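You operate a simulated robot arm through the tools that you are given. There is no shell and no other tool. Be economical: measure what you need, move in short steps, check, and stop when the job is done.

You are at the controls of a simulated robot arm. One attempt, no reset.

TASK
Fetch the can named on the FETCH card from the store cupboard.
Fine: stand it on the store bench; shut and latch the cupboard again. Set down upright: what you pick out.

It is judged by the outcome, as a careful person would: the job done as asked, and still so three seconds after it is handed in. It fails if anything else is knocked over, pushed out of place, dropped, spilled or broken.

THE ROBOT
A 7-joint arm with a two-finger parallel gripper on a trunk, on a base that drives. Base frame: it is fixed to the floor where the robot stands at the start and does not move with it; the origin is under the middle of the robot, x ahead of it, y to its left, z up. Units: mm, rad, N and s.
With the tool pointing down near the work surface it reaches from about 200 to 740 mm from the robot's upright axis, wherever it stands. Its first joint turns from -2.897 to 2.897 rad. Places, roughly: cupboard latch [800, 0, 1400]; store bench [700, 1100, 900]; store cupboard door [900, -100, 900]. Payload 1.57 kg.
The TCP is the grasp point between the finger pads, 30 mm short of the fingertips. In the tool frame z runs along the fingers and y along their closing line. Largest opening 110 mm; finger width 24, thickness 12; the body of the gripper, 48 by 112 mm, starts 78 mm behind the TCP.
Orientation is that of the tool frame in the base frame, as a unit quaternion [w, x, y, z]. With the fingers straight down and closing along the base's y, the tool's x points along the base's -x, its y along +y and its z along -z.

THE INTERFACE
- The arm moves only by the tool drive_tool. Its argument "commands" is a list that holds one entry, the list of rows, each a list of 7 numbers: the shift along the tool's x, y, z in mm, then the turn, a rotation vector about the tool's x, y, z in rad, then the gripper command, from -1 (shut) to 1 (fully open), values between in proportion. In form: [[[tx, ty, tz, ax, ay, az, claw], ...]]. A call has 1 to 20 rows; each row shifts and turns the commanded pose from where the row before left it, along the tool's axes as they then stand. A row lasts 0.2 s, in which the tool goes at most 50 mm and 0.15 rad; a call with a longer step from one row to the next is refused whole, and so is a gripper value outside its range. Where a pose cannot be reached the arm comes as near as it can. A force on the tool above 40 N (or 10 N above the force at the start of the call, whichever is more), or a blocked arm, ends the call early, and 0.2 s more pass. The fingers move at their own pace (about 45 mm/s each) and stop on an object; they squeeze with about 37 N. The grip force told is the motor's: it shows also when the fingers shut on nothing. Time passes only in rows, and 0.2 s behind the last, so rows that do not move let the fingers close. It gives the time, the measured TCP pose, the force on the tool (base axes), the opening and the grip force at its end, in the units of the frame above (readings bear some noise), with the torque about the TCP (base axes, N m) and any sound that the robot's microphone picked up.
- Cameras (640 x 400 px; columns grow to the right, rows downward): "scene" is now at [21.6, 115.1, 1582.2]; the picture's right is [-0.44, -0.90, 0.00], its down [-0.48, 0.23, -0.85] and it looks along [0.76, -0.37, -0.53] (base axes); focal length 269 px, centre (320, 200). "wrist" rides on the gripper at [70, 16, -141] in the tool frame; the picture's right is [-0.23, 0.97, 0.00], its down [-0.86, -0.20, -0.48] and it looks along [-0.47, -0.11, 0.88] (tool axes); focal length 222 px, centre (320, 200). There is no depth. A picture from a camera that has moved, and an enlarged one, comes with that camera's place and axes in the base frame and with its lens.
- get_image(camera): a new picture of that camera. No time passes.
- lift_body(by): slides the trunk up (or, below 0, down) by that many mm; the arm and the scene camera ride with it, the base frame stays. It gives what a move gives, with no picture.
- roll_base(legs): drives the robot by 1 to 6 legs, each [ahead, turn to the left] in mm and rad, along the robot's own axes; the way and the turn of a leg run together, so that a leg with both is an arc; at most 1500 mm and 3.142 rad a leg. The arm and the cameras ride along, it lands a little off, and it stops where it bumps. It gives what a move gives.
- turn_head(pan, tilt): turns the head with the scene camera to pan (to the left, within 2.705 rad either way) and tilt (down, from -0.506 to 1.204), counted from straight ahead of the robot. It gives what a move gives.
- close_up(camera, box): a new picture of the part [left, top, right, bottom] of that camera's present view, enlarged. No time passes.
- sign_off(): hands the job in; it is judged then, once.

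Work in short steps. Places have to be worked out from the pictures, the camera data and where the tool is seen: move nearer, look again, correct. Check each grasp and each placing, and mend what went wrong. You have 120 turns and 90 pictures in all, those below and enlarged ones among them. Open the gripper and draw the arm clear of the work before you hand the job in, unless the task says otherwise; then end with one line.

The tools are called as a command line: name --argument value ..., lists and objects as JSON in quotes. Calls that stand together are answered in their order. drive_tool: Moves the arm, as the interface text tells. Its arguments: {"type":"object","properties":{"commands":{"type":"array","items":{"type":"array","items":{"type":"array","items":{"type":"number"}}}}},"required":["commands"]} The other tools are called the same way: lift_body (by) slides the trunk up or down; roll_base (legs) drives the base; turn_head (pan, tilt) turns the head that bears the scene camera; get_image (camera) takes a picture; close_up (camera, box) takes an enlarged picture of a part of a camera's view; sign_off () hands the job in.

At the start:

```text
clock: 0.0
eef_pos: [513.1, -137.9, 999.2]
tcp_rot: [0.0, 0.0, 1.0, 0.0]
force: [-0.3, -0.1, -1.2]
moment: [0.02, -0.01, 0.06]
width: 110.0
finger_force: 0.1
trunk travel left (down, up): [-500.0, 90.0]
robot x, y, heading: [-2.5, 1.6, 0.002]
head pan, tilt: [-0.454, 0.559]
```

scene: 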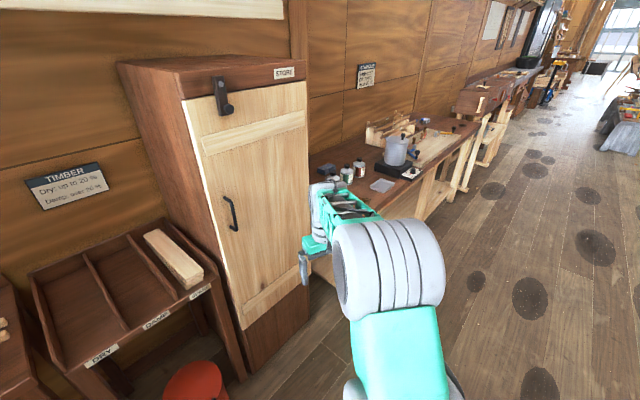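
wrist: 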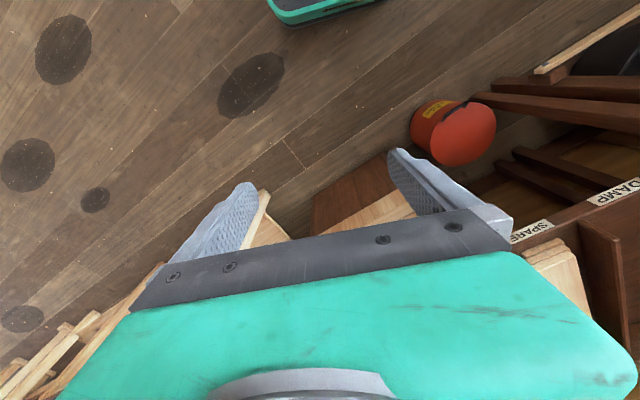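

The cupboard stands ahead with a latch at the top of the door. I'll enlarge the latch and handle, and look for the FETCH card.

close_up --camera "scene" --box '[110, 40, 330, 260]'

close_up --camera "scene" --box '[300, 50, 480, 210]'

```text
1.82 times, centred on (220, 150) of scene
camera zoom: at [21.6, 115.1, 1582.2], right [-0.44, -0.9, 0.0], down [-0.48, 0.23, -0.85], along [0.76, -0.37, -0.53], focal length 489 px, centre (502, 291)
```

zoom: 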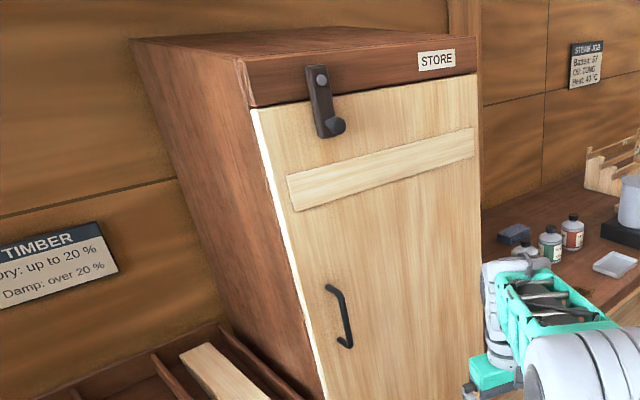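

```text
2.50 times, centred on (390, 130) of scene
camera zoom: at [21.6, 115.1, 1582.2], right [-0.44, -0.9, 0.0], down [-0.48, 0.23, -0.85], along [0.76, -0.37, -0.53], focal length 672 px, centre (145, 375)
```

zoom: 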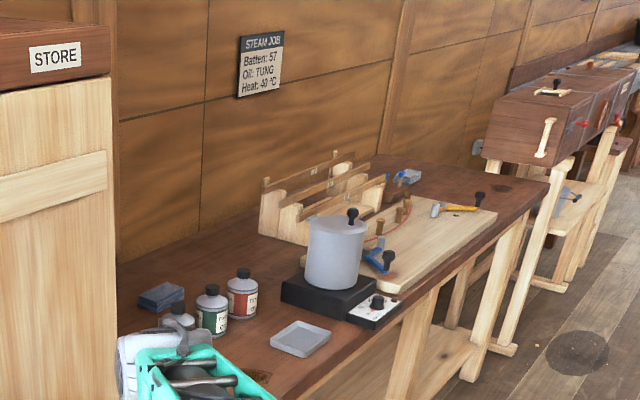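

Next I look left for the store bench and the FETCH card.

turn_head --pan 0.9 --tilt 0.5

get_image --camera "scene"

```text
clock: 1.5
eef_pos: [513.5, -137.0, 1000.2]
tcp_rot: [0.0, 0.001, 1.0, 0.0]
force: [0.1, -0.6, 1.1]
moment: [0.01, 0.02, -0.03]
width: 110.0
finger_force: 0.1
trunk travel left (down, up): [-500.0, 90.0]
robot x, y, heading: [1.1, 1.4, 0.003]
head pan, tilt: [0.901, 0.499]
```

```text
85 pictures are left
camera scene: at [-2.3, 225.7, 1587.5], right [0.78, -0.62, 0.0], down [-0.3, -0.38, -0.88], along [0.55, 0.69, -0.48], focal length 269 px, centre (320, 200)
```

scene: 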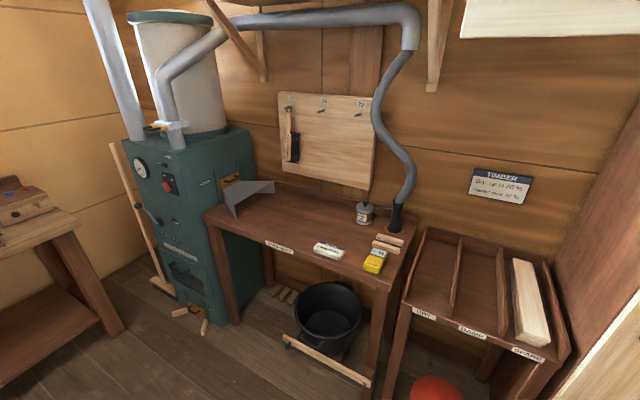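

I'll enlarge the bench.

close_up --camera "scene" --box '[250, 80, 430, 290]'

close_up --camera "scene" --box '[300, 190, 420, 280]'

```text
1.90 times, centred on (340, 185) of scene
camera zoom: at [-2.3, 225.7, 1587.5], right [0.78, -0.62, 0.0], down [-0.3, -0.38, -0.88], along [0.55, 0.69, -0.48], focal length 512 px, centre (282, 229)
```

zoom: 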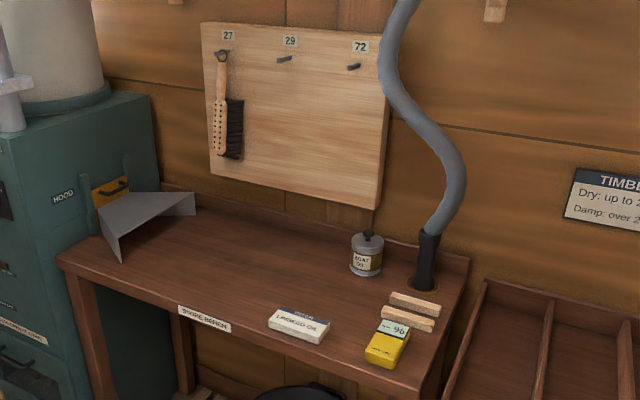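

```text
4.44 times, centred on (360, 235) of scene
camera zoom: at [-2.3, 225.7, 1587.5], right [0.78, -0.62, 0.0], down [-0.3, -0.38, -0.88], along [0.55, 0.69, -0.48], focal length 1195 px, centre (142, 44)
```

zoom: 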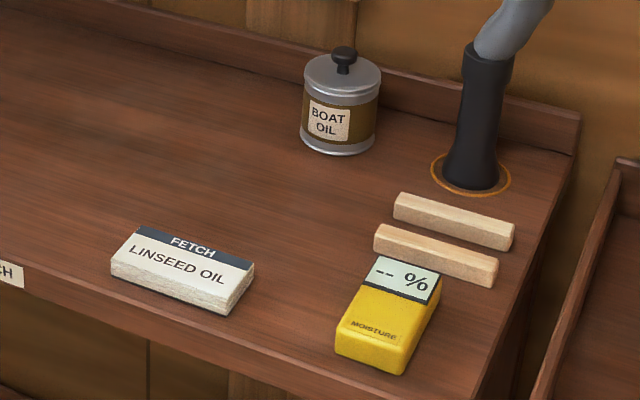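

The card says LINSEED OIL. I turn the head back toward the cupboard and study the latch and handle enlarged.

turn_head --pan 0.0 --tilt 0.35

get_image --camera "scene"

```text
clock: 2.7
eef_pos: [514.4, -138.9, 999.8]
tcp_rot: [0.0, 0.0, 1.0, -0.001]
force: [-0.1, 0.3, 0.5]
moment: [0.04, 0.05, -0.02]
width: 109.9
finger_force: 0.1
trunk travel left (down, up): [-500.0, 90.0]
robot x, y, heading: [-1.5, -1.3, -0.002]
head pan, tilt: [0.0, 0.351]
```

```text
82 pictures are left
camera scene: at [34.2, 154.5, 1601.2], right [0.0, -1.0, 0.0], down [-0.34, 0.0, -0.94], along [0.94, 0.0, -0.34], focal length 269 px, centre (320, 200)
```

scene: 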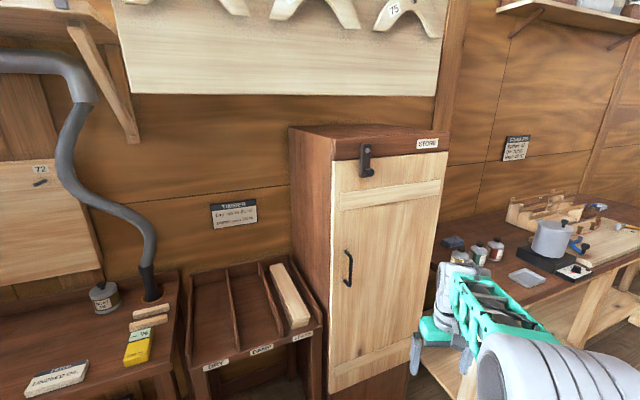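

close_up --camera "scene" --box '[330, 130, 410, 190]'

close_up --camera "scene" --box '[320, 230, 400, 300]'

```text
6.67 times, centred on (370, 160) of scene
camera zoom: at [34.2, 154.5, 1601.2], right [0.0, -1.0, 0.0], down [-0.34, 0.0, -0.94], along [0.94, 0.0, -0.34], focal length 1792 px, centre (-13, 467)
```

zoom: 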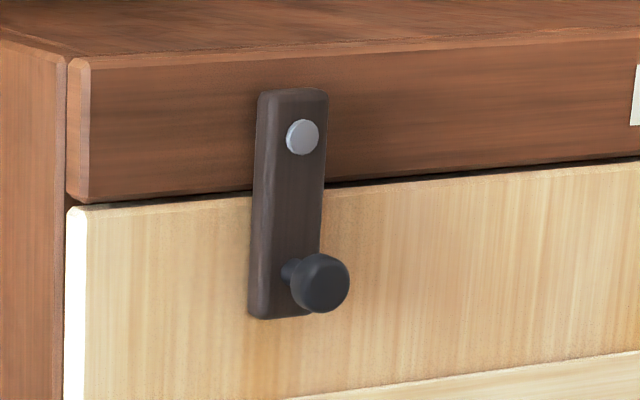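

```text
5.71 times, centred on (360, 265) of scene
camera zoom: at [34.2, 154.5, 1601.2], right [0.0, -1.0, 0.0], down [-0.34, 0.0, -0.94], along [0.94, 0.0, -0.34], focal length 1536 px, centre (91, -171)
```

zoom: 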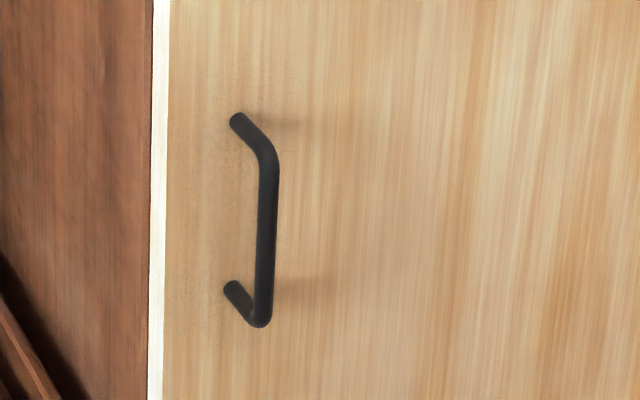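

Estimates: cupboard front plane has yaw about 19°, latch pivot ≈[916,0,1454], knob ≈[880,-6,1391], and handle ≈[890,45,1014], with hinges on the right. I raise the trunk and turn the tool to point horizontally into the front.

lift_body --by 90

drive_tool --commands '[[[0, 0, 0, 0, -0.1428, 0, 0], [0, 0, 0, 0, -0.1428, 0, 0], [0, 0, 0, 0, -0.1428, 0, 0], [0, 0, 0, 0, -0.1428, 0, 0], [0, 0, 0, 0, -0.1428, 0, 0], [0, 0, 0, 0, -0.1428, 0, 0], [0, 0, 0, 0, -0.1428, 0, 0], [0, 0, 0, 0, -0.1428, 0, 0], [0, 0, 0, 0, -0.1428, 0, 0], [0, 0, 0, 0, -0.1428, 0, 0], [0, 0, 0, 0, -0.1428, 0, 0], [0, 0, 0, -0.113, 0, 0, 0], [0, 0, 0, -0.113, 0, 0, 0], [0, 0, 0, -0.113, 0, 0, 0], [0, 0, 0, 0, 0, 0, 0]]]'

```text
clock: 4.0
eef_pos: [513.4, -136.8, 1089.2]
tcp_rot: [-0.001, 0.0, 1.0, 0.001]
force: [-0.3, 0.0, -0.1]
moment: [0.02, 0.01, 0.02]
width: 109.8
finger_force: 0.1
trunk travel left (down, up): [-590.0, 0.0]
robot x, y, heading: [0.2, -1.1, 0.003]
head pan, tilt: [0.0, 0.351]
```

```text
clock: 7.2
eef_pos: [513.5, -139.2, 1089.0]
tcp_rot: [0.696, -0.12, 0.697, 0.12]
force: [0.3, -0.6, -0.6]
moment: [-0.02, 0.03, -0.01]
width: 54.9
finger_force: 0.2
trunk travel left (down, up): [-590.0, 0.0]
robot x, y, heading: [0.1, 3.1, -0.005]
head pan, tilt: [0.0, 0.351]
```

Orientation is right. Now I rise to the latch height and go a little forward, then look with both cameras.

drive_tool --commands '[[[-50, 0, 0, 0, 0, 0, 0], [-50, 0, 0, 0, 0, 0, 0], [-50, 0, 0, 0, 0, 0, 0], [-50, 0, 0, 0, 0, 0, 0], [-50, 0, 0, 0, 0, 0, 0], [-50, 0, 0, 0, 0, 0, 0], [0, 0, 40, 0, 0, 0, 0], [0, 0, 40, 0, 0, 0, 0], [0, 0, 40, 0, 0, 0, 0]]]'

get_image --camera "wrist"

get_image --camera "scene"

```text
clock: 9.2
eef_pos: [628.9, -97.5, 1388.6]
tcp_rot: [0.697, -0.118, 0.698, 0.118]
force: [0.3, 0.5, -0.5]
moment: [-0.02, -0.02, 0.0]
width: 55.1
finger_force: 0.0
trunk travel left (down, up): [-590.0, 0.0]
robot x, y, heading: [-1.1, -3.1, -0.006]
head pan, tilt: [0.0, 0.351]
```

```text
79 pictures are left
camera wrist: at [489.0, -130.1, 1319.2], right [-0.32, 0.92, 0.23], down [-0.38, -0.35, 0.86], along [0.86, 0.19, 0.47], focal length 222 px, centre (320, 200)
```

wrist: 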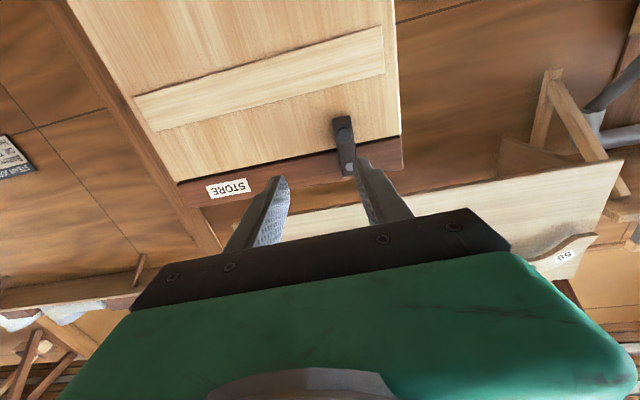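

```text
78 pictures are left
camera scene: at [34.7, 154.5, 1691.2], right [0.0, -1.0, 0.0], down [-0.34, 0.0, -0.94], along [0.94, 0.0, -0.34], focal length 269 px, centre (320, 200)
```

scene: 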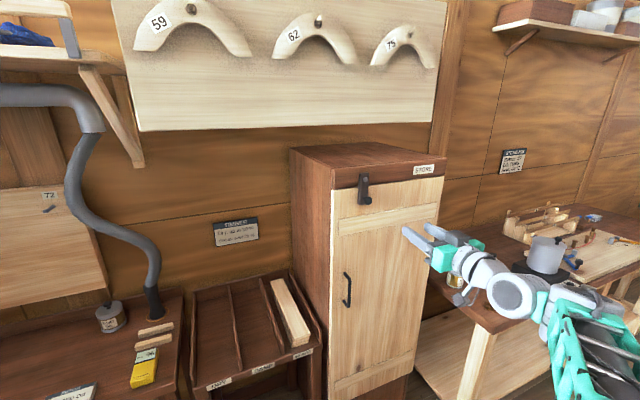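

I'll triangulate the latch with enlargements from both cameras.

close_up --camera "wrist" --box '[300, 90, 420, 190]'

close_up --camera "scene" --box '[320, 150, 460, 240]'

```text
4.00 times, centred on (360, 140) of wrist
camera zoom: at [489.0, -130.1, 1319.2], right [-0.32, 0.92, 0.23], down [-0.38, -0.35, 0.86], along [0.86, 0.19, 0.47], focal length 888 px, centre (160, 440)
```

zoom: 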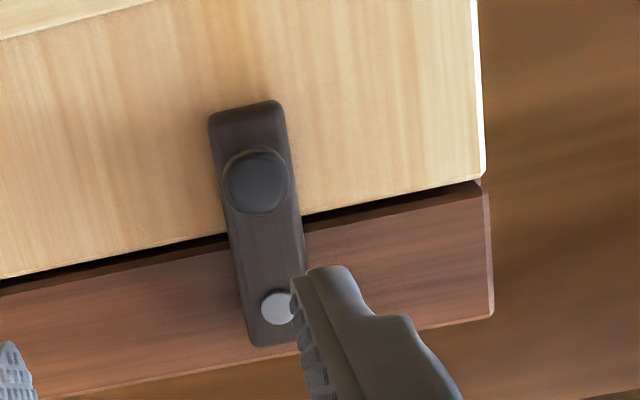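

```text
4.44 times, centred on (390, 195) of scene
camera zoom: at [34.7, 154.5, 1691.2], right [0.0, -1.0, 0.0], down [-0.34, 0.0, -0.94], along [0.94, 0.0, -0.34], focal length 1195 px, centre (9, 222)
```

zoom: 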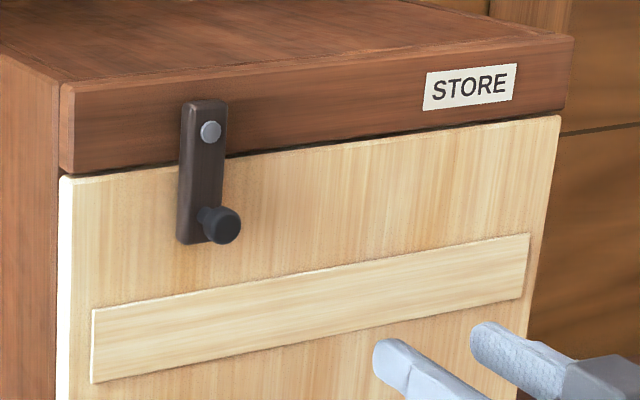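

Triangulated: knob front ≈[813,5,1406], pivot ≈[838,15,1467], so the radius is about 61 mm; the front's yaw is nearer 0.39. I line up and advance to 80 mm short, then check.

drive_tool --commands '[[[0, 0, 0, -0.05, 0, 0, 0], [-17, 24, 0, 0, 0, 0, 0], [0, 0, 40, 0, 0, 0, 0], [0, 0, 40, 0, 0, 0, 0], [0, 0, 40, 0, 0, 0, 0]]]'

get_image --camera "wrist"

close_up --camera "scene" --box '[320, 150, 460, 240]'

```text
clock: 10.3
eef_pos: [731.0, -29.0, 1404.2]
tcp_rot: [0.694, -0.136, 0.693, 0.137]
force: [-0.4, 0.0, -0.3]
moment: [0.03, 0.02, 0.01]
width: 55.0
finger_force: 0.0
trunk travel left (down, up): [-590.0, 0.0]
robot x, y, heading: [3.8, 4.8, -0.001]
head pan, tilt: [0.0, 0.351]
```

```text
75 pictures are left
camera wrist: at [593.3, -69.3, 1335.1], right [-0.37, 0.9, 0.23], down [-0.37, -0.37, 0.86], along [0.85, 0.23, 0.47], focal length 222 px, centre (320, 200)
```

wrist: 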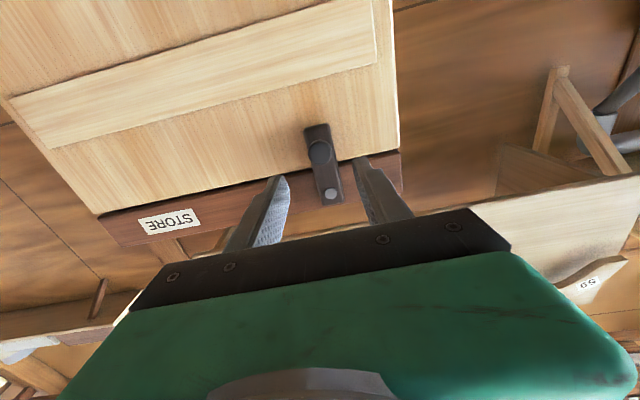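

```text
4.44 times, centred on (390, 195) of scene
camera zoom: at [34.9, 154.8, 1691.1], right [0.0, -1.0, 0.0], down [-0.34, 0.0, -0.94], along [0.94, 0.0, -0.34], focal length 1195 px, centre (9, 222)
```

zoom: 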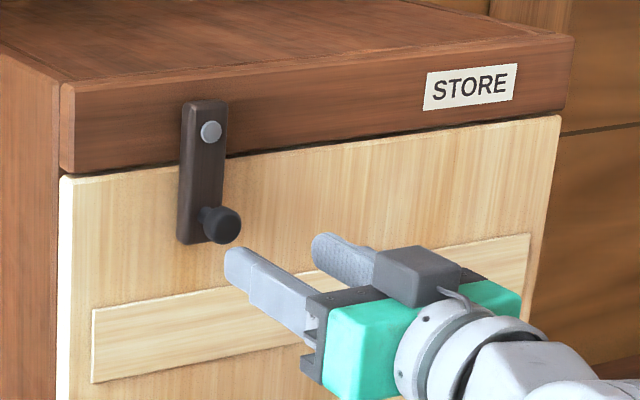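

Aligned; the knob sits centred between the fingers. I advance 80 mm so the fingers straddle the knob.

drive_tool --commands '[[[0, 0, 20, 0, 0, 0, 0], [0, 0, 20, 0, 0, 0, 0], [0, 0, 20, 0, 0, 0, 0], [0, 0, 20, 0, 0, 0, 0], [0, 0, 0, 0, 0, 0, 0]]]'

close_up --camera "scene" --box '[320, 150, 460, 240]'

close_up --camera "wrist" --box '[200, 100, 440, 250]'

```text
clock: 11.6
eef_pos: [804.3, 1.4, 1405.6]
tcp_rot: [0.694, -0.136, 0.694, 0.136]
force: [-0.6, -0.1, 0.4]
moment: [-0.05, -0.03, -0.01]
width: 55.0
finger_force: 0.0
trunk travel left (down, up): [-590.0, 0.0]
robot x, y, heading: [0.4, -3.2, 0.001]
head pan, tilt: [0.0, 0.351]
```

```text
4.44 times, centred on (390, 195) of scene
camera zoom: at [34.1, 154.4, 1691.2], right [0.0, -1.0, 0.0], down [-0.34, 0.0, -0.94], along [0.94, 0.0, -0.34], focal length 1195 px, centre (9, 222)
```

zoom: 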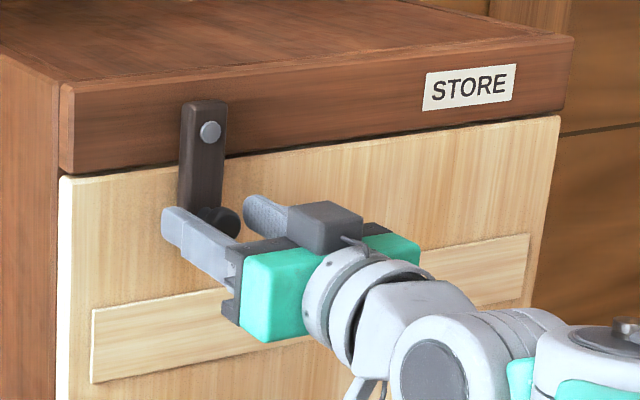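

```text
2.67 times, centred on (320, 175) of wrist
camera zoom: at [666.6, -37.7, 1336.4], right [-0.37, 0.9, 0.23], down [-0.37, -0.37, 0.86], along [0.85, 0.23, 0.47], focal length 592 px, centre (320, 267)
```

zoom: 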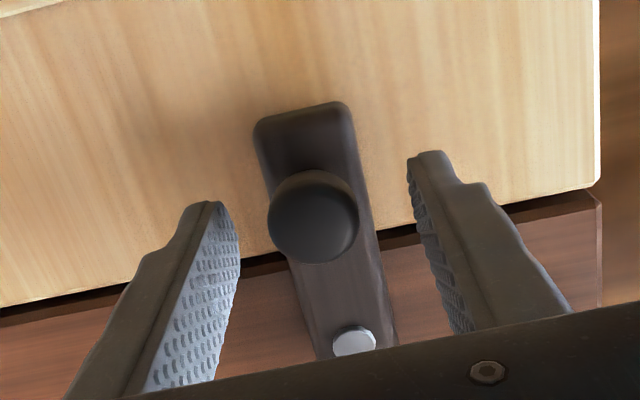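

The knob is between the fingers, about 4 mm low of centre. I close on it.

drive_tool --commands '[[[4, 0, 3, 0, 0, 0, 0], [0, 0, 0, 0, 0, 0, -1], [0, 0, 0, 0, 0, 0, -1], [0, 0, 0, 0, 0, 0, -1], [0, 0, 0, 0, 0, 0, -1]]]'

```text
clock: 12.8
eef_pos: [806.9, 1.6, 1401.7]
tcp_rot: [0.693, -0.137, 0.694, 0.137]
force: [1.2, -2.0, -0.1]
moment: [0.02, 0.03, -0.06]
width: 25.2
finger_force: 33.9
trunk travel left (down, up): [-590.0, 0.0]
robot x, y, heading: [1.5, 0.1, -0.002]
head pan, tilt: [0.0, 0.351]
```

Gripped (25 mm). I swing it left along the arc about the pivot, testing with three rows first.

drive_tool --commands '[[[-0.6, 8.9, 0, 0, 0, 0.14, -1], [-0.6, 8.9, 0, 0, 0, 0.14, -1], [-0.6, 8.9, 0, 0, 0, 0.14, -1]]]'

```text
clock: 13.4
eef_pos: [805.5, 2.6, 1403.4]
tcp_rot: [0.672, -0.031, 0.706, 0.22]
force: [17.8, -13.3, 0.1]
moment: [0.01, -0.38, -0.6]
width: 25.1
finger_force: 36.4
trunk travel left (down, up): [-590.0, 0.0]
robot x, y, heading: [3.2, 0.1, -0.01]
head pan, tilt: [0.0, 0.351]
stopped in row 3: the force on the tool passed its limit at 43 N (the readings are from after the stop); the commanded pose is now the measured one
```

It resists to the left with over 40 N. I return to neutral and try swinging right gently.

drive_tool --commands '[[[0, 0, 0, 0, 0, -0.14, -1], [0, -2, 0, 0, 0, -0.12, -1]]]'

drive_tool --commands '[[[-0.6, -8.9, 0, 0, 0, -0.14, -1], [-0.6, -8.9, 0, 0, 0, -0.14, -1], [-0.6, -8.9, 0, 0, 0, -0.14, -1]]]'

close_up --camera "scene" --box '[320, 150, 460, 240]'

```text
clock: 14.0
eef_pos: [805.0, 2.4, 1400.5]
tcp_rot: [0.692, -0.124, 0.698, 0.133]
force: [10.4, -19.5, -9.6]
moment: [0.4, 0.17, -0.38]
width: 25.1
finger_force: 36.7
trunk travel left (down, up): [-590.0, 0.0]
robot x, y, heading: [-0.3, 0.4, -0.013]
head pan, tilt: [0.0, 0.351]
```

```text
clock: 14.8
eef_pos: [813.4, -17.0, 1407.0]
tcp_rot: [0.706, -0.269, 0.655, -0.014]
force: [7.1, 3.0, -17.6]
moment: [-0.24, -0.19, 0.34]
width: 25.2
finger_force: 36.9
trunk travel left (down, up): [-590.0, 0.0]
robot x, y, heading: [-0.1, -1.5, -0.008]
head pan, tilt: [0.0, 0.351]
```

```text
4.44 times, centred on (390, 195) of scene
camera zoom: at [39.4, 154.7, 1691.0], right [-0.01, -1.0, 0.0], down [-0.35, 0.0, -0.94], along [0.94, 0.0, -0.35], focal length 1195 px, centre (9, 222)
```

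zoom: 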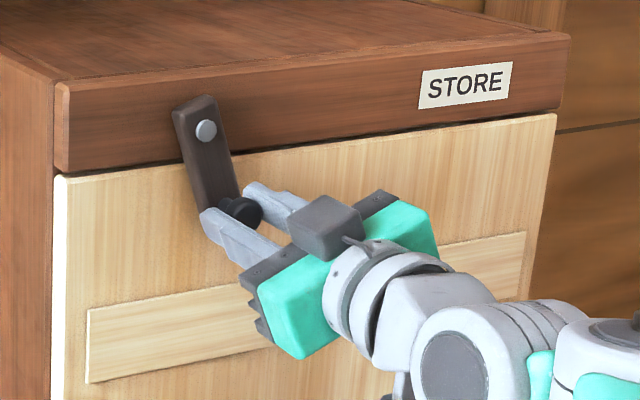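

It swings right. I continue along the arc.

drive_tool --commands '[[[-0.6, -9, 0, 0, 0, -0.12, -1], [-0.6, -9, 0, 0, 0, -0.14, -1], [-0.6, -9, 0, 0, 0, -0.14, -1], [-0.6, -9, 0, 0, 0, -0.14, -1]]]'

```text
clock: 15.8
eef_pos: [824.6, -45.7, 1432.0]
tcp_rot: [0.678, -0.433, 0.558, -0.204]
force: [16.7, -1.6, -6.6]
moment: [0.0, -0.13, 0.11]
width: 24.9
finger_force: 36.9
trunk travel left (down, up): [-590.0, 0.0]
robot x, y, heading: [0.9, 1.0, -0.004]
head pan, tilt: [0.0, 0.351]
```

Angle is now about 0.96 rad and going well. Five more rows bring it to horizontal.

drive_tool --commands '[[[-0.6, -8.5, 0, 0, 0, -0.14, -1], [-0.6, -8.5, 0, 0, 0, -0.14, -1], [-0.6, -8.5, 0, 0, 0, -0.14, -1], [-0.6, -8.5, 0, 0, 0, -0.14, -1], [-0.6, -8.5, 0, 0, 0, -0.14, -1]]]'

close_up --camera "scene" --box '[320, 150, 460, 240]'

```text
clock: 17.0
eef_pos: [829.3, -53.1, 1465.8]
tcp_rot: [-0.565, 0.601, -0.379, 0.419]
force: [0.8, 2.7, -18.7]
moment: [0.2, 0.3, 0.02]
width: 25.1
finger_force: 36.6
trunk travel left (down, up): [-590.0, 0.0]
robot x, y, heading: [-0.2, -3.3, -0.006]
head pan, tilt: [0.0, 0.351]
```

```text
4.44 times, centred on (390, 195) of scene
camera zoom: at [38.1, 154.5, 1690.7], right [-0.01, -1.0, 0.0], down [-0.35, 0.0, -0.94], along [0.94, -0.01, -0.35], focal length 1195 px, centre (9, 222)
```

zoom: 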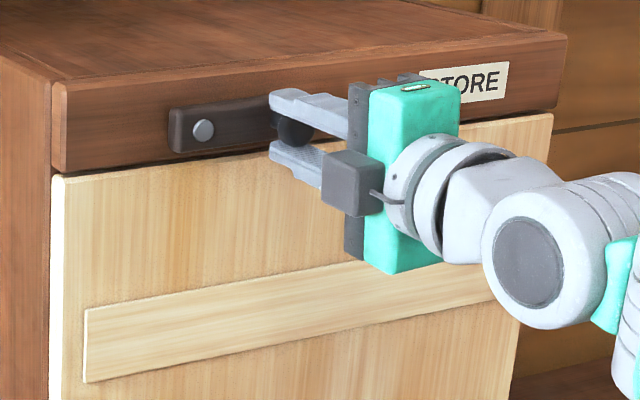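

The bar is horizontal, clear of the door. I open the fingers and back straight off, then check that it stays.

drive_tool --commands '[[[0, 0, 0, 0, 0, 0, 0], [0, 0, 0, 0, 0, 0, 0], [0, 0, 0, 0, 0, 0, 0], [0, 0, -30, 0, 0, 0, 0], [0, 0, -40, 0, 0, 0, 0], [0, 0, -40, 0, 0, 0, 0]]]'

get_image --camera "scene"

```text
clock: 18.4
eef_pos: [723.3, -95.8, 1472.4]
tcp_rot: [-0.569, 0.597, -0.375, 0.423]
force: [-0.1, -0.1, -0.3]
moment: [0.01, -0.02, -0.06]
width: 55.1
finger_force: 0.1
trunk travel left (down, up): [-590.0, 0.0]
robot x, y, heading: [0.4, -1.0, -0.004]
head pan, tilt: [0.0, 0.351]
```

```text
69 pictures are left
camera scene: at [35.0, 154.0, 1691.2], right [-0.01, -1.0, 0.0], down [-0.34, 0.0, -0.94], along [0.94, -0.01, -0.34], focal length 269 px, centre (320, 200)
```

scene: 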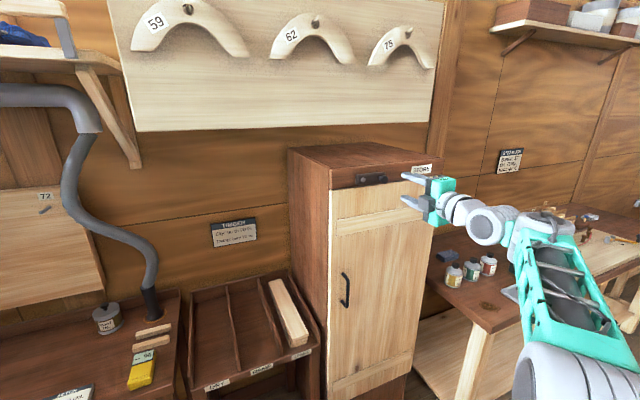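

The latch stays up. I roll the tool upright again and move down in front of the handle (estimated ≈[807,50,1077]).

drive_tool --commands '[[[0, 0, -10, 0, 0, 0.1375, 0], [0, 0, 0, 0, 0, 0.1375, 0], [0, 0, 0, 0, 0, 0.1375, 0], [0, 0, 0, 0, 0, 0.1375, 0], [0, 0, 0, 0, 0, 0.1375, 0], [0, 0, 0, 0, 0, 0.1375, 0], [0, 0, 0, 0, 0, 0.1375, 0], [0, 0, 0, 0, 0, 0.1375, 0], [0, 0, 0, 0, 0, 0.1375, 0], [0, 0, 0, 0, 0, 0.1375, 0], [0, 0, 0, 0, 0, 0.1375, 0], [0, 0, 0, 0, 0, 0.1375, 0], [45, 15, 0, 0, 0, 0, 0], [45, 15, 0, 0, 0, 0, 0], [45, 15, 0, 0, 0, 0, 0], [45, 15, 0, 0, 0, 0, 0], [45, 15, 0, 0, 0, 0, 0], [45, 15, 0, 0, 0, 0, 0], [45, 15, 0, 0, 0, 0, 0]]]'

get_image --camera "wrist"

get_image --camera "scene"

```text
clock: 22.4
eef_pos: [676.0, 3.1, 1156.9]
tcp_rot: [0.696, -0.13, 0.694, 0.13]
force: [0.3, 1.0, -0.9]
moment: [-0.01, 0.02, 0.0]
width: 55.2
finger_force: 0.1
trunk travel left (down, up): [-590.0, 0.0]
robot x, y, heading: [1.5, -1.8, -0.008]
head pan, tilt: [0.0, 0.351]
```

```text
68 pictures are left
camera wrist: at [538.2, -34.5, 1087.2], right [-0.35, 0.91, 0.23], down [-0.38, -0.36, 0.85], along [0.86, 0.22, 0.47], focal length 222 px, centre (320, 200)
```

wrist: 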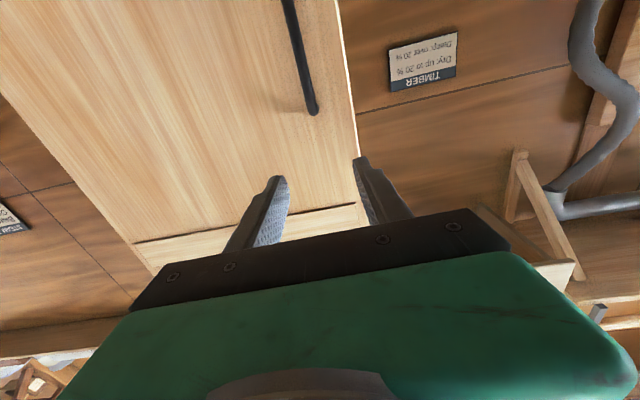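

```text
67 pictures are left
camera scene: at [36.2, 154.0, 1691.3], right [-0.01, -1.0, 0.0], down [-0.34, 0.0, -0.94], along [0.94, -0.01, -0.34], focal length 269 px, centre (320, 200)
```

scene: 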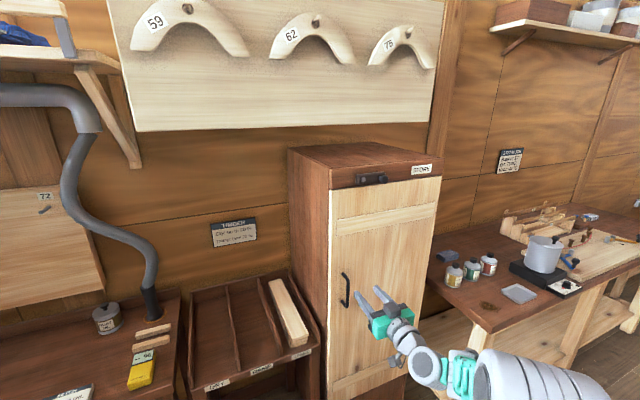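

Handle bar ≈[808,51], running from z 1003 to 1120. I go down to mid-handle and forward to 50 mm short, then check.

drive_tool --commands '[[[46, -3, 0, 0, 0, 0, 0], [46, 0, 0, -0.015, 0, 0, 0], [0, 0, 40, 0, 0, 0, 0], [0, 0, 40, 0, 0, 0, 0], [0, 0, 0, 0, 0, 0, 0]]]'

get_image --camera "wrist"

close_up --camera "scene" --box '[310, 250, 450, 340]'

```text
clock: 23.6
eef_pos: [751.7, 28.0, 1067.3]
tcp_rot: [0.695, -0.134, 0.694, 0.135]
force: [0.4, -0.3, 0.2]
moment: [-0.01, 0.01, 0.0]
width: 54.9
finger_force: 0.0
trunk travel left (down, up): [-590.0, 0.0]
robot x, y, heading: [0.9, 2.0, -0.005]
head pan, tilt: [0.0, 0.351]
```

```text
66 pictures are left
camera wrist: at [615.0, -10.1, 997.3], right [-0.37, 0.9, 0.23], down [-0.37, -0.37, 0.85], along [0.85, 0.23, 0.47], focal length 222 px, centre (320, 200)
```

wrist: 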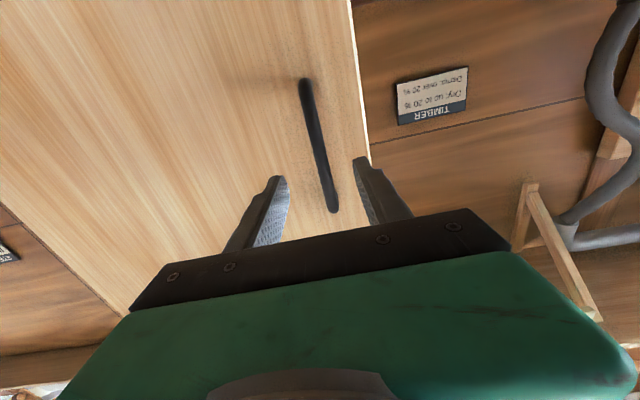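

```text
4.44 times, centred on (380, 295) of scene
camera zoom: at [35.9, 154.0, 1691.2], right [-0.01, -1.0, 0.0], down [-0.34, 0.0, -0.94], along [0.94, -0.01, -0.34], focal length 1195 px, centre (53, -222)
```

zoom: 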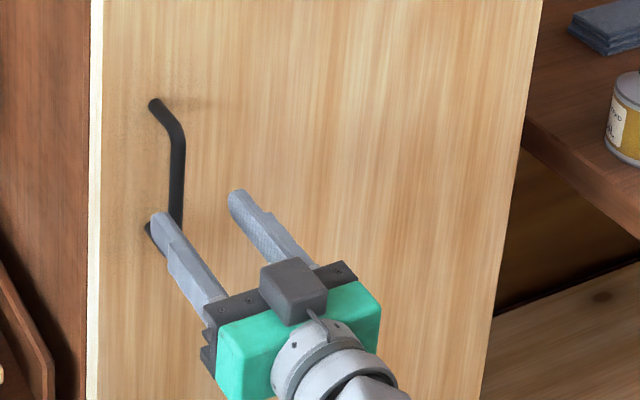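

The handle is centred between the fingers. I advance 58 mm and close.

drive_tool --commands '[[[0, 2, 20, 0, 0, 0, 0], [0, 0, 20, 0, 0, 0, 0], [0, 0, 18, 0, 0, 0, 0], [0, 0, 0, 0, 0, 0, -1], [0, 0, 0, 0, 0, 0, -1], [0, 0, 0, 0, 0, 0, -1], [0, 0, 0, 0, 0, 0, -1], [0, 0, 0, 0, 0, 0, -1]]]'

close_up --camera "scene" --box '[310, 250, 450, 340]'

```text
clock: 25.4
eef_pos: [804.2, 52.8, 1066.5]
tcp_rot: [0.694, -0.135, 0.694, 0.136]
force: [0.0, 2.1, -0.9]
moment: [-0.15, -0.17, 0.01]
width: 11.8
finger_force: 29.5
trunk travel left (down, up): [-590.0, 0.0]
robot x, y, heading: [-3.9, 4.3, -0.003]
head pan, tilt: [0.0, 0.351]
```

```text
4.44 times, centred on (380, 295) of scene
camera zoom: at [35.7, 154.4, 1691.2], right [-0.01, -1.0, 0.0], down [-0.34, 0.0, -0.94], along [0.94, -0.01, -0.34], focal length 1195 px, centre (53, -222)
```

zoom: 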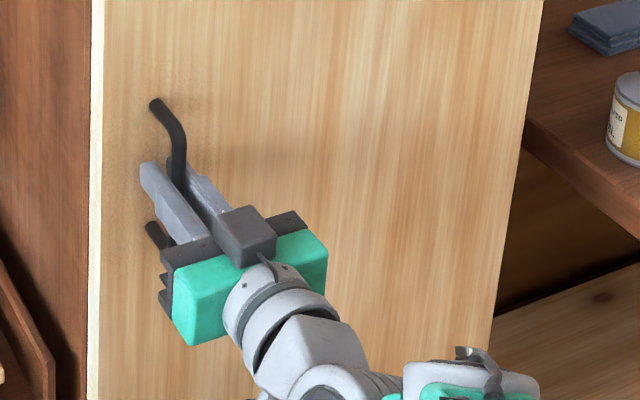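

Handle held (11.8 mm). I pull gently along the hinge arc (radius about 388 mm), turning the tool with the door.

drive_tool --commands '[[[0, -3.1, -19.3, -0.05, 0, 0, -1], [0, -3.1, -19.3, -0.05, 0, 0, -1], [0, -3.1, -19.3, -0.05, 0, 0, -1]]]'

```text
clock: 26.2
eef_pos: [755.5, 20.4, 1066.6]
tcp_rot: [0.682, -0.187, 0.681, 0.188]
force: [-9.7, 10.2, 2.7]
moment: [0.05, -0.01, -0.13]
width: 11.9
finger_force: 28.8
trunk travel left (down, up): [-590.0, 0.0]
robot x, y, heading: [3.3, 0.5, -0.006]
head pan, tilt: [0.0, 0.351]
```

The door moves with only about 14 N of pull. I continue.

drive_tool --commands '[[[0, -4.6, -27, -0.07, 0, 0, -1], [0, -4.6, -27, -0.07, 0, 0, -1], [0, -4.6, -27, -0.07, 0, 0, -1], [0, -4.6, -27, -0.07, 0, 0, -1], [0, -4.6, -27, -0.07, 0, 0, -1]]]'

get_image --camera "scene"

```text
clock: 27.2
eef_pos: [684.8, -49.1, 1065.3]
tcp_rot: [0.652, -0.275, 0.646, 0.285]
force: [-9.6, 7.5, 8.0]
moment: [0.15, -1.07, 0.08]
width: 12.1
finger_force: 28.9
out of reach, approached as far as the arm can: row 4, 5
trunk travel left (down, up): [-590.0, 0.0]
robot x, y, heading: [-3.0, -2.0, -0.005]
head pan, tilt: [0.0, 0.351]
stopped in row 5: the force on the tool passed its limit at 46 N (the readings are from after the stop); the commanded pose is now the measured one
```

```text
63 pictures are left
camera scene: at [33.3, 155.6, 1691.3], right [0.0, -1.0, 0.0], down [-0.34, 0.0, -0.94], along [0.94, 0.0, -0.34], focal length 269 px, centre (320, 200)
```

scene: 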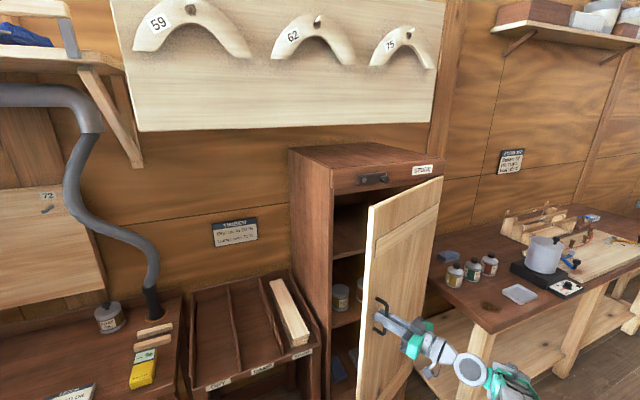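

The arm reached a joint limit with the door about 25° open. I release, back off and return the tool to yaw ~0, then I'll push the door wider from its inner face.

drive_tool --commands '[[[0, 0, 0, 0, 0, 0, 0], [0, 0, 0, 0, 0, 0, 0], [0, 0, 0, 0, 0, 0, 0], [0, 0, -35, 0, 0, 0, 0], [0, 0, -35, 0, 0, 0, 0], [0, 0, -35, 0, 0, 0, 0], [0, 0, -20, 0.14, 0, 0, 0], [0, 0, 0, 0.14, 0, 0, 0], [0, 0, 0, 0.14, 0, 0, 0], [0, 0, 0, 0.14, 0, 0, -1], [0, 0, 0, 0.14, 0, 0, -1], [0, 0, 0, 0, 0, 0, -1]]]'

get_image --camera "scene"

```text
clock: 27.6
eef_pos: [688.1, -55.1, 1065.7]
tcp_rot: [0.653, -0.272, 0.649, 0.281]
force: [0.6, -0.3, 0.2]
moment: [0.0, 0.03, -0.02]
width: 44.7
finger_force: 0.1
trunk travel left (down, up): [-590.0, 0.0]
robot x, y, heading: [1.3, -0.8, -0.004]
head pan, tilt: [0.0, 0.351]
stopped in row 1: the arm was blocked; the commanded pose is now the measured one
```

```text
62 pictures are left
camera scene: at [35.4, 154.5, 1691.2], right [-0.01, -1.0, 0.0], down [-0.34, 0.0, -0.94], along [0.94, -0.01, -0.34], focal length 269 px, centre (320, 200)
```

scene: 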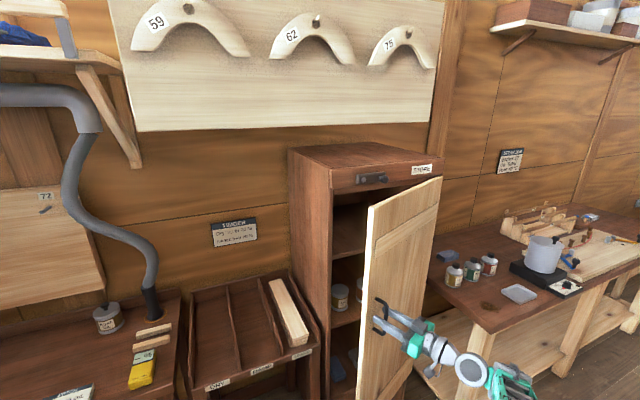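

A transient stop, but the fingers opened. I retry the retreat.

drive_tool --commands '[[[0, 0, -10, 0, 0, 0, 0], [0, 0, -30, 0, 0, 0, 0], [0, 0, -30, 0, 0, 0, 0], [0, 0, -30, 0, 0, 0, 0], [0, 0, -20, 0.14, 0, 0, 0], [0, 0, 0, 0.14, 0, 0, 0], [0, 0, 0, 0.14, 0, 0, 0], [0, 0, 0, 0.14, 0, 0, -1], [0, 0, 0, 0.14, 0, 0, -1], [0, 0, 0, 0, 0, 0, -1]]]'

get_image --camera "scene"

```text
clock: 29.8
eef_pos: [654.2, -83.7, 1065.3]
tcp_rot: [0.705, -0.03, 0.708, 0.042]
force: [-0.5, -0.2, -0.2]
moment: [0.03, 0.02, -0.02]
width: 0.1
finger_force: 9.0
out of reach, approached as far as the arm can: row 2, 3, 4
trunk travel left (down, up): [-590.0, 0.0]
robot x, y, heading: [-3.1, 2.7, -0.007]
head pan, tilt: [0.0, 0.351]
```

```text
61 pictures are left
camera scene: at [35.4, 154.3, 1691.2], right [-0.01, -1.0, 0.0], down [-0.34, 0.0, -0.94], along [0.94, -0.01, -0.34], focal length 269 px, centre (320, 200)
```

scene: 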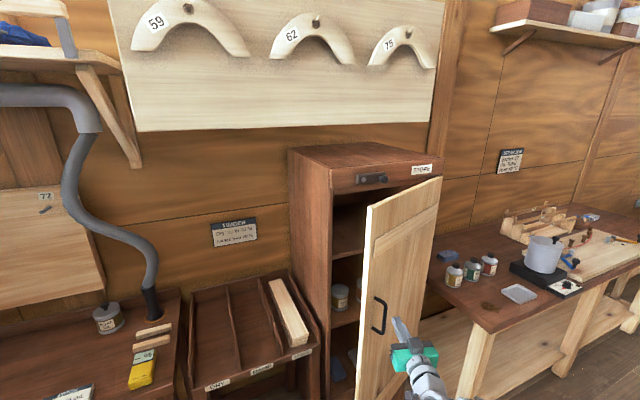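

Now the tool is free. I'm backing up, shifting left past the door's free edge (≈[700,22]) and going forward beside its inner side.

drive_tool --commands '[[[0, 0, -40, 0.05, 0, 0, -1], [0, 0, -40, 0.05, 0, 0, -1], [0, 0, -40, 0, 0, 0, -1], [0, 40, 0, 0, 0, 0, -1], [0, 40, 0, 0, 0, 0, -1], [0, 40, 0, 0, 0, 0, -1], [0, 46, 0, 0, 0, 0, -1]]]'

drive_tool --commands '[[[0, 0, 40, 0, 0, 0, -1], [0, 0, 40, 0, 0, 0, -1], [0, 0, 40, 0, 0, 0, -1], [0, 0, 40, 0, 0, 0, -1], [0, 0, 20, 0, 0, 0, -1]]]'

get_image --camera "scene"

```text
clock: 31.4
eef_pos: [534.3, 77.9, 1069.1]
tcp_rot: [0.705, 0.004, 0.709, 0.007]
force: [0.2, 0.7, 0.2]
moment: [-0.02, 0.01, -0.01]
width: 0.0
finger_force: 21.7
trunk travel left (down, up): [-590.0, 0.0]
robot x, y, heading: [-2.2, 3.8, -0.002]
head pan, tilt: [0.0, 0.351]
```

```text
clock: 32.6
eef_pos: [615.0, 75.1, 1035.3]
tcp_rot: [0.705, 0.005, 0.709, 0.007]
force: [0.4, 0.0, -0.7]
moment: [-0.01, -0.03, -0.01]
width: 0.1
finger_force: 21.4
out of reach, approached as far as the arm can: row 2, 3, 4, 5
trunk travel left (down, up): [-590.0, 0.0]
robot x, y, heading: [0.3, -0.8, -0.008]
head pan, tilt: [0.0, 0.351]
```

```text
60 pictures are left
camera scene: at [34.8, 154.3, 1691.2], right [-0.01, -1.0, 0.0], down [-0.34, 0.0, -0.94], along [0.94, -0.01, -0.34], focal length 269 px, centre (320, 200)
```

scene: 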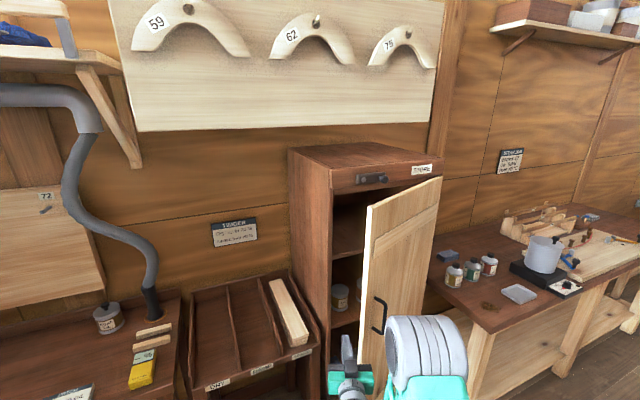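

The arm is at a joint limit here. I back up, raise the tool 230 mm and lower the trunk 230 mm for a better posture.

drive_tool --commands '[[[0, 0, -40, 0, 0, 0, -1], [-40, 0, -40, 0, 0, 0, -1], [-48, 0, 0, 0, 0, 0, -1], [-48, 0, 0, 0, 0, 0, -1], [-48, 0, 0, 0, 0, 0, -1], [-48, 0, 0, 0, 0, 0, -1]]]'

lift_body --by -230

drive_tool --commands '[[[0, 0, 40, 0, 0, 0, -1], [0, 0, 40, 0, 0, 0, -1], [0, 0, 40, 0, 0, 0, -1], [0, 0, 40, 0, 0, 0, -1]]]'

get_image --camera "scene"

```text
refused: row 2 steps farther than a row can; nothing moved
```

```text
clock: 35.0
eef_pos: [614.7, 75.7, 806.4]
tcp_rot: [0.705, 0.005, 0.709, 0.007]
force: [-0.9, 0.3, 0.2]
moment: [0.01, -0.01, -0.01]
width: 0.1
finger_force: 21.2
trunk travel left (down, up): [-360.0, 230.0]
robot x, y, heading: [2.1, -3.8, -0.008]
head pan, tilt: [0.0, 0.351]
```

```text
clock: 36.0
eef_pos: [639.3, 71.5, 758.8]
tcp_rot: [0.706, 0.004, 0.708, 0.006]
force: [-0.1, 0.0, -0.1]
moment: [-0.01, 0.01, 0.0]
width: 0.0
finger_force: 21.4
out of reach, approached as far as the arm can: row 1, 2, 3, 4
trunk travel left (down, up): [-360.0, 230.0]
robot x, y, heading: [0.6, 2.9, -0.001]
head pan, tilt: [0.0, 0.351]
```

```text
59 pictures are left
camera scene: at [35.2, 154.3, 1461.2], right [-0.01, -1.0, 0.0], down [-0.34, 0.0, -0.94], along [0.94, -0.01, -0.34], focal length 269 px, centre (320, 200)
```

scene: 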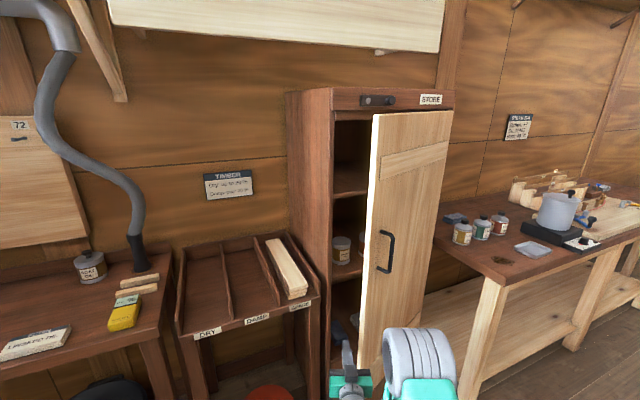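

Nothing was hit. Now I back up and raise the tool to about 1060.

drive_tool --commands '[[[0, 0, -40, 0, 0, 0, -1], [0, 0, -40, 0, 0, 0, -1], [-48, 0, 0, 0, 0, 0, -1], [-48, 0, 0, 0, 0, 0, -1], [-48, 0, 0, 0, 0, 0, -1], [-48, 0, 0, 0, 0, 0, -1], [-48, 0, 0, 0, 0, 0, -1], [-48, 0, 0, 0, 0, 0, -1], [0, 0, 0, 0, 0, 0, -1]]]'

```text
clock: 38.0
eef_pos: [524.4, 50.4, 912.5]
tcp_rot: [0.708, 0.004, 0.706, 0.007]
force: [-1.0, 0.6, -0.4]
moment: [0.0, 0.03, 0.01]
width: 0.0
finger_force: 21.8
out of reach, approached as far as the arm can: row 5, 6, 7, 8
trunk travel left (down, up): [-360.0, 230.0]
robot x, y, heading: [2.1, -0.5, -0.008]
head pan, tilt: [0.0, 0.351]
```

The arm seems stuck at some joint limit; I look at its posture.

turn_head --pan -0.25 --tilt 0.95

get_image --camera "scene"

```text
clock: 39.0
eef_pos: [523.5, 51.7, 911.4]
tcp_rot: [0.708, 0.003, 0.706, 0.008]
force: [0.4, 0.5, -0.1]
moment: [-0.01, 0.0, -0.03]
width: 0.0
finger_force: 21.4
trunk travel left (down, up): [-360.0, 230.0]
robot x, y, heading: [-4.6, 2.7, -0.008]
head pan, tilt: [-0.25, 0.949]
```

```text
58 pictures are left
camera scene: at [12.7, 136.4, 1410.1], right [-0.25, -0.97, 0.0], down [-0.79, 0.21, -0.58], along [0.56, -0.15, -0.81], focal length 269 px, centre (320, 200)
```

scene: 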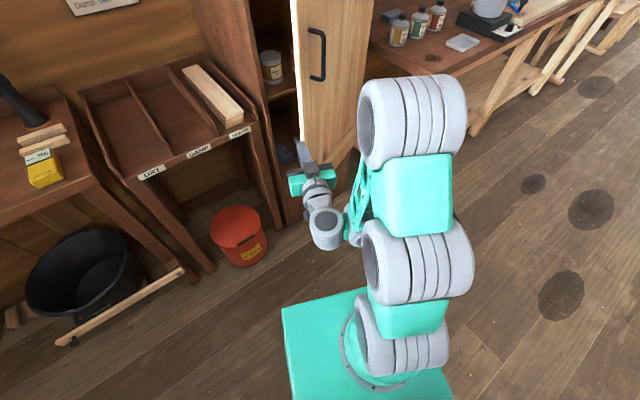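

The elbow sits out to the right, so reaching left is bad for this arm. I'll bring the tool back to its home side, then shift the base to the left so that the cupboard lies to the arm's right-front.

drive_tool --commands '[[[0, -40, 0, 0, 0, 0, -1], [0, -40, 0, 0, 0, 0, -1], [0, -40, 0, 0, 0, 0, -1], [0, -40, 0, 0, 0, 0, -1], [0, -30, 0, 0, 0, 0, -1], [-40, 0, 0, 0, 0, 0, -1], [-40, 0, 0, 0, 0, 0, -1], [-40, 0, 0, 0, 0, 0, -1]]]'

```text
clock: 40.8
eef_pos: [526.1, -143.9, 1025.1]
tcp_rot: [0.705, 0.005, 0.709, 0.007]
force: [0.3, -0.5, 0.6]
moment: [-0.02, -0.02, 0.02]
width: 0.0
finger_force: 21.1
trunk travel left (down, up): [-360.0, 230.0]
robot x, y, heading: [5.0, 2.9, -0.009]
head pan, tilt: [-0.25, 0.949]
```

Clear. Now I shift the base left about 260 mm (turn, drive, turn back).

roll_base --legs '[[0, 1.57], [260, 0], [0, -1.57]]'

turn_head --pan -0.25 --tilt 0.5

get_image --camera "scene"

```text
clock: 50.4
eef_pos: [524.3, 114.2, 1025.4]
tcp_rot: [0.705, 0.004, 0.709, 0.008]
force: [0.1, 0.1, 0.2]
moment: [0.0, 0.0, 0.01]
width: 0.3
finger_force: 21.6
trunk travel left (down, up): [-360.0, 230.0]
robot x, y, heading: [2.1, 255.6, -0.005]
head pan, tilt: [-0.25, 0.949]
```

```text
clock: 51.3
eef_pos: [524.7, 113.2, 1025.4]
tcp_rot: [0.705, 0.004, 0.709, 0.007]
force: [-0.1, -0.5, 0.6]
moment: [0.01, 0.01, 0.05]
width: 0.1
finger_force: 21.1
trunk travel left (down, up): [-360.0, 230.0]
robot x, y, heading: [-4.0, 255.5, -0.008]
head pan, tilt: [-0.25, 0.499]
```

```text
57 pictures are left
camera scene: at [27.6, 388.8, 1447.4], right [-0.25, -0.97, 0.0], down [-0.46, 0.12, -0.88], along [0.85, -0.22, -0.48], focal length 269 px, centre (320, 200)
```

scene: 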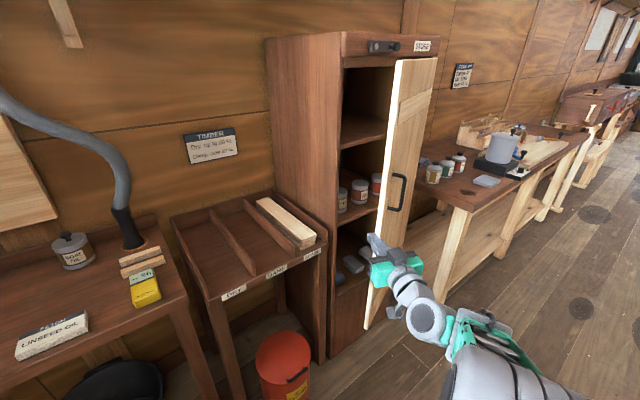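

A good view inside now. I enlarge the cans.

close_up --camera "scene" --box '[330, 160, 410, 220]'

```text
6.67 times, centred on (370, 190) of scene
camera zoom: at [27.6, 388.8, 1447.4], right [-0.25, -0.97, 0.0], down [-0.46, 0.12, -0.88], along [0.85, -0.22, -0.48], focal length 1792 px, centre (-13, 267)
```

zoom: 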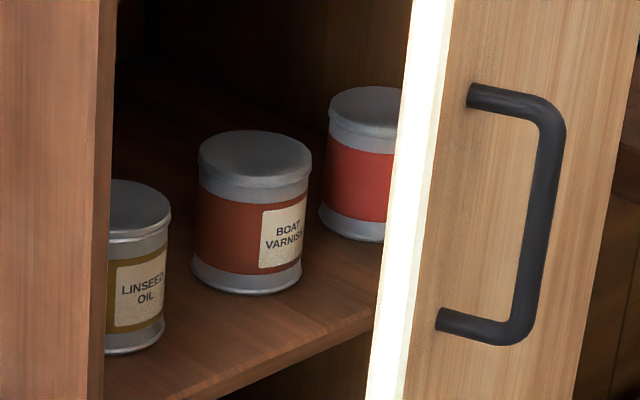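

LINSEED OIL is the leftmost can on the middle shelf. The door's free edge is confirmed at ≈[695,23]. I move the closed fingers just inside the door edge.

drive_tool --commands '[[[0, -38, 0, 0, 0, 0, -1], [-20, 0, 40, 0, 0, 0, -1], [0, 0, 40, 0, 0, 0, -1], [0, 0, 40, 0, 0, 0, -1], [0, 0, 40, 0, 0, 0, -1], [0, 0, 40, 0, 0, 0, -1]]]'

get_image --camera "scene"

```text
clock: 52.7
eef_pos: [725.4, 79.1, 1045.1]
tcp_rot: [0.705, 0.004, 0.709, 0.008]
force: [0.2, 0.9, 0.0]
moment: [-0.03, 0.03, 0.02]
width: 0.0
finger_force: 21.4
trunk travel left (down, up): [-360.0, 230.0]
robot x, y, heading: [-3.7, 257.6, -0.0]
head pan, tilt: [-0.25, 0.499]
```

```text
55 pictures are left
camera scene: at [27.5, 388.8, 1447.5], right [-0.25, -0.97, 0.0], down [-0.46, 0.12, -0.88], along [0.85, -0.22, -0.48], focal length 269 px, centre (320, 200)
```

scene: 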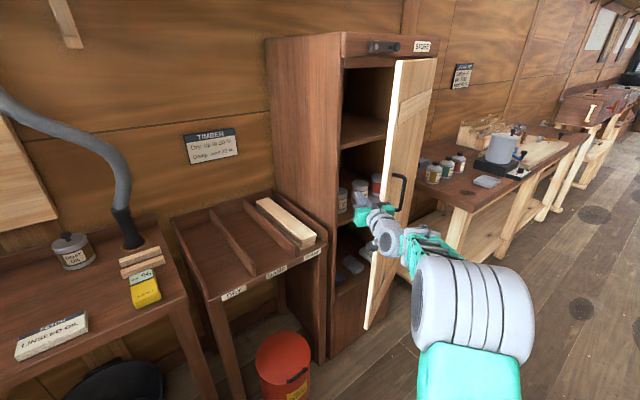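

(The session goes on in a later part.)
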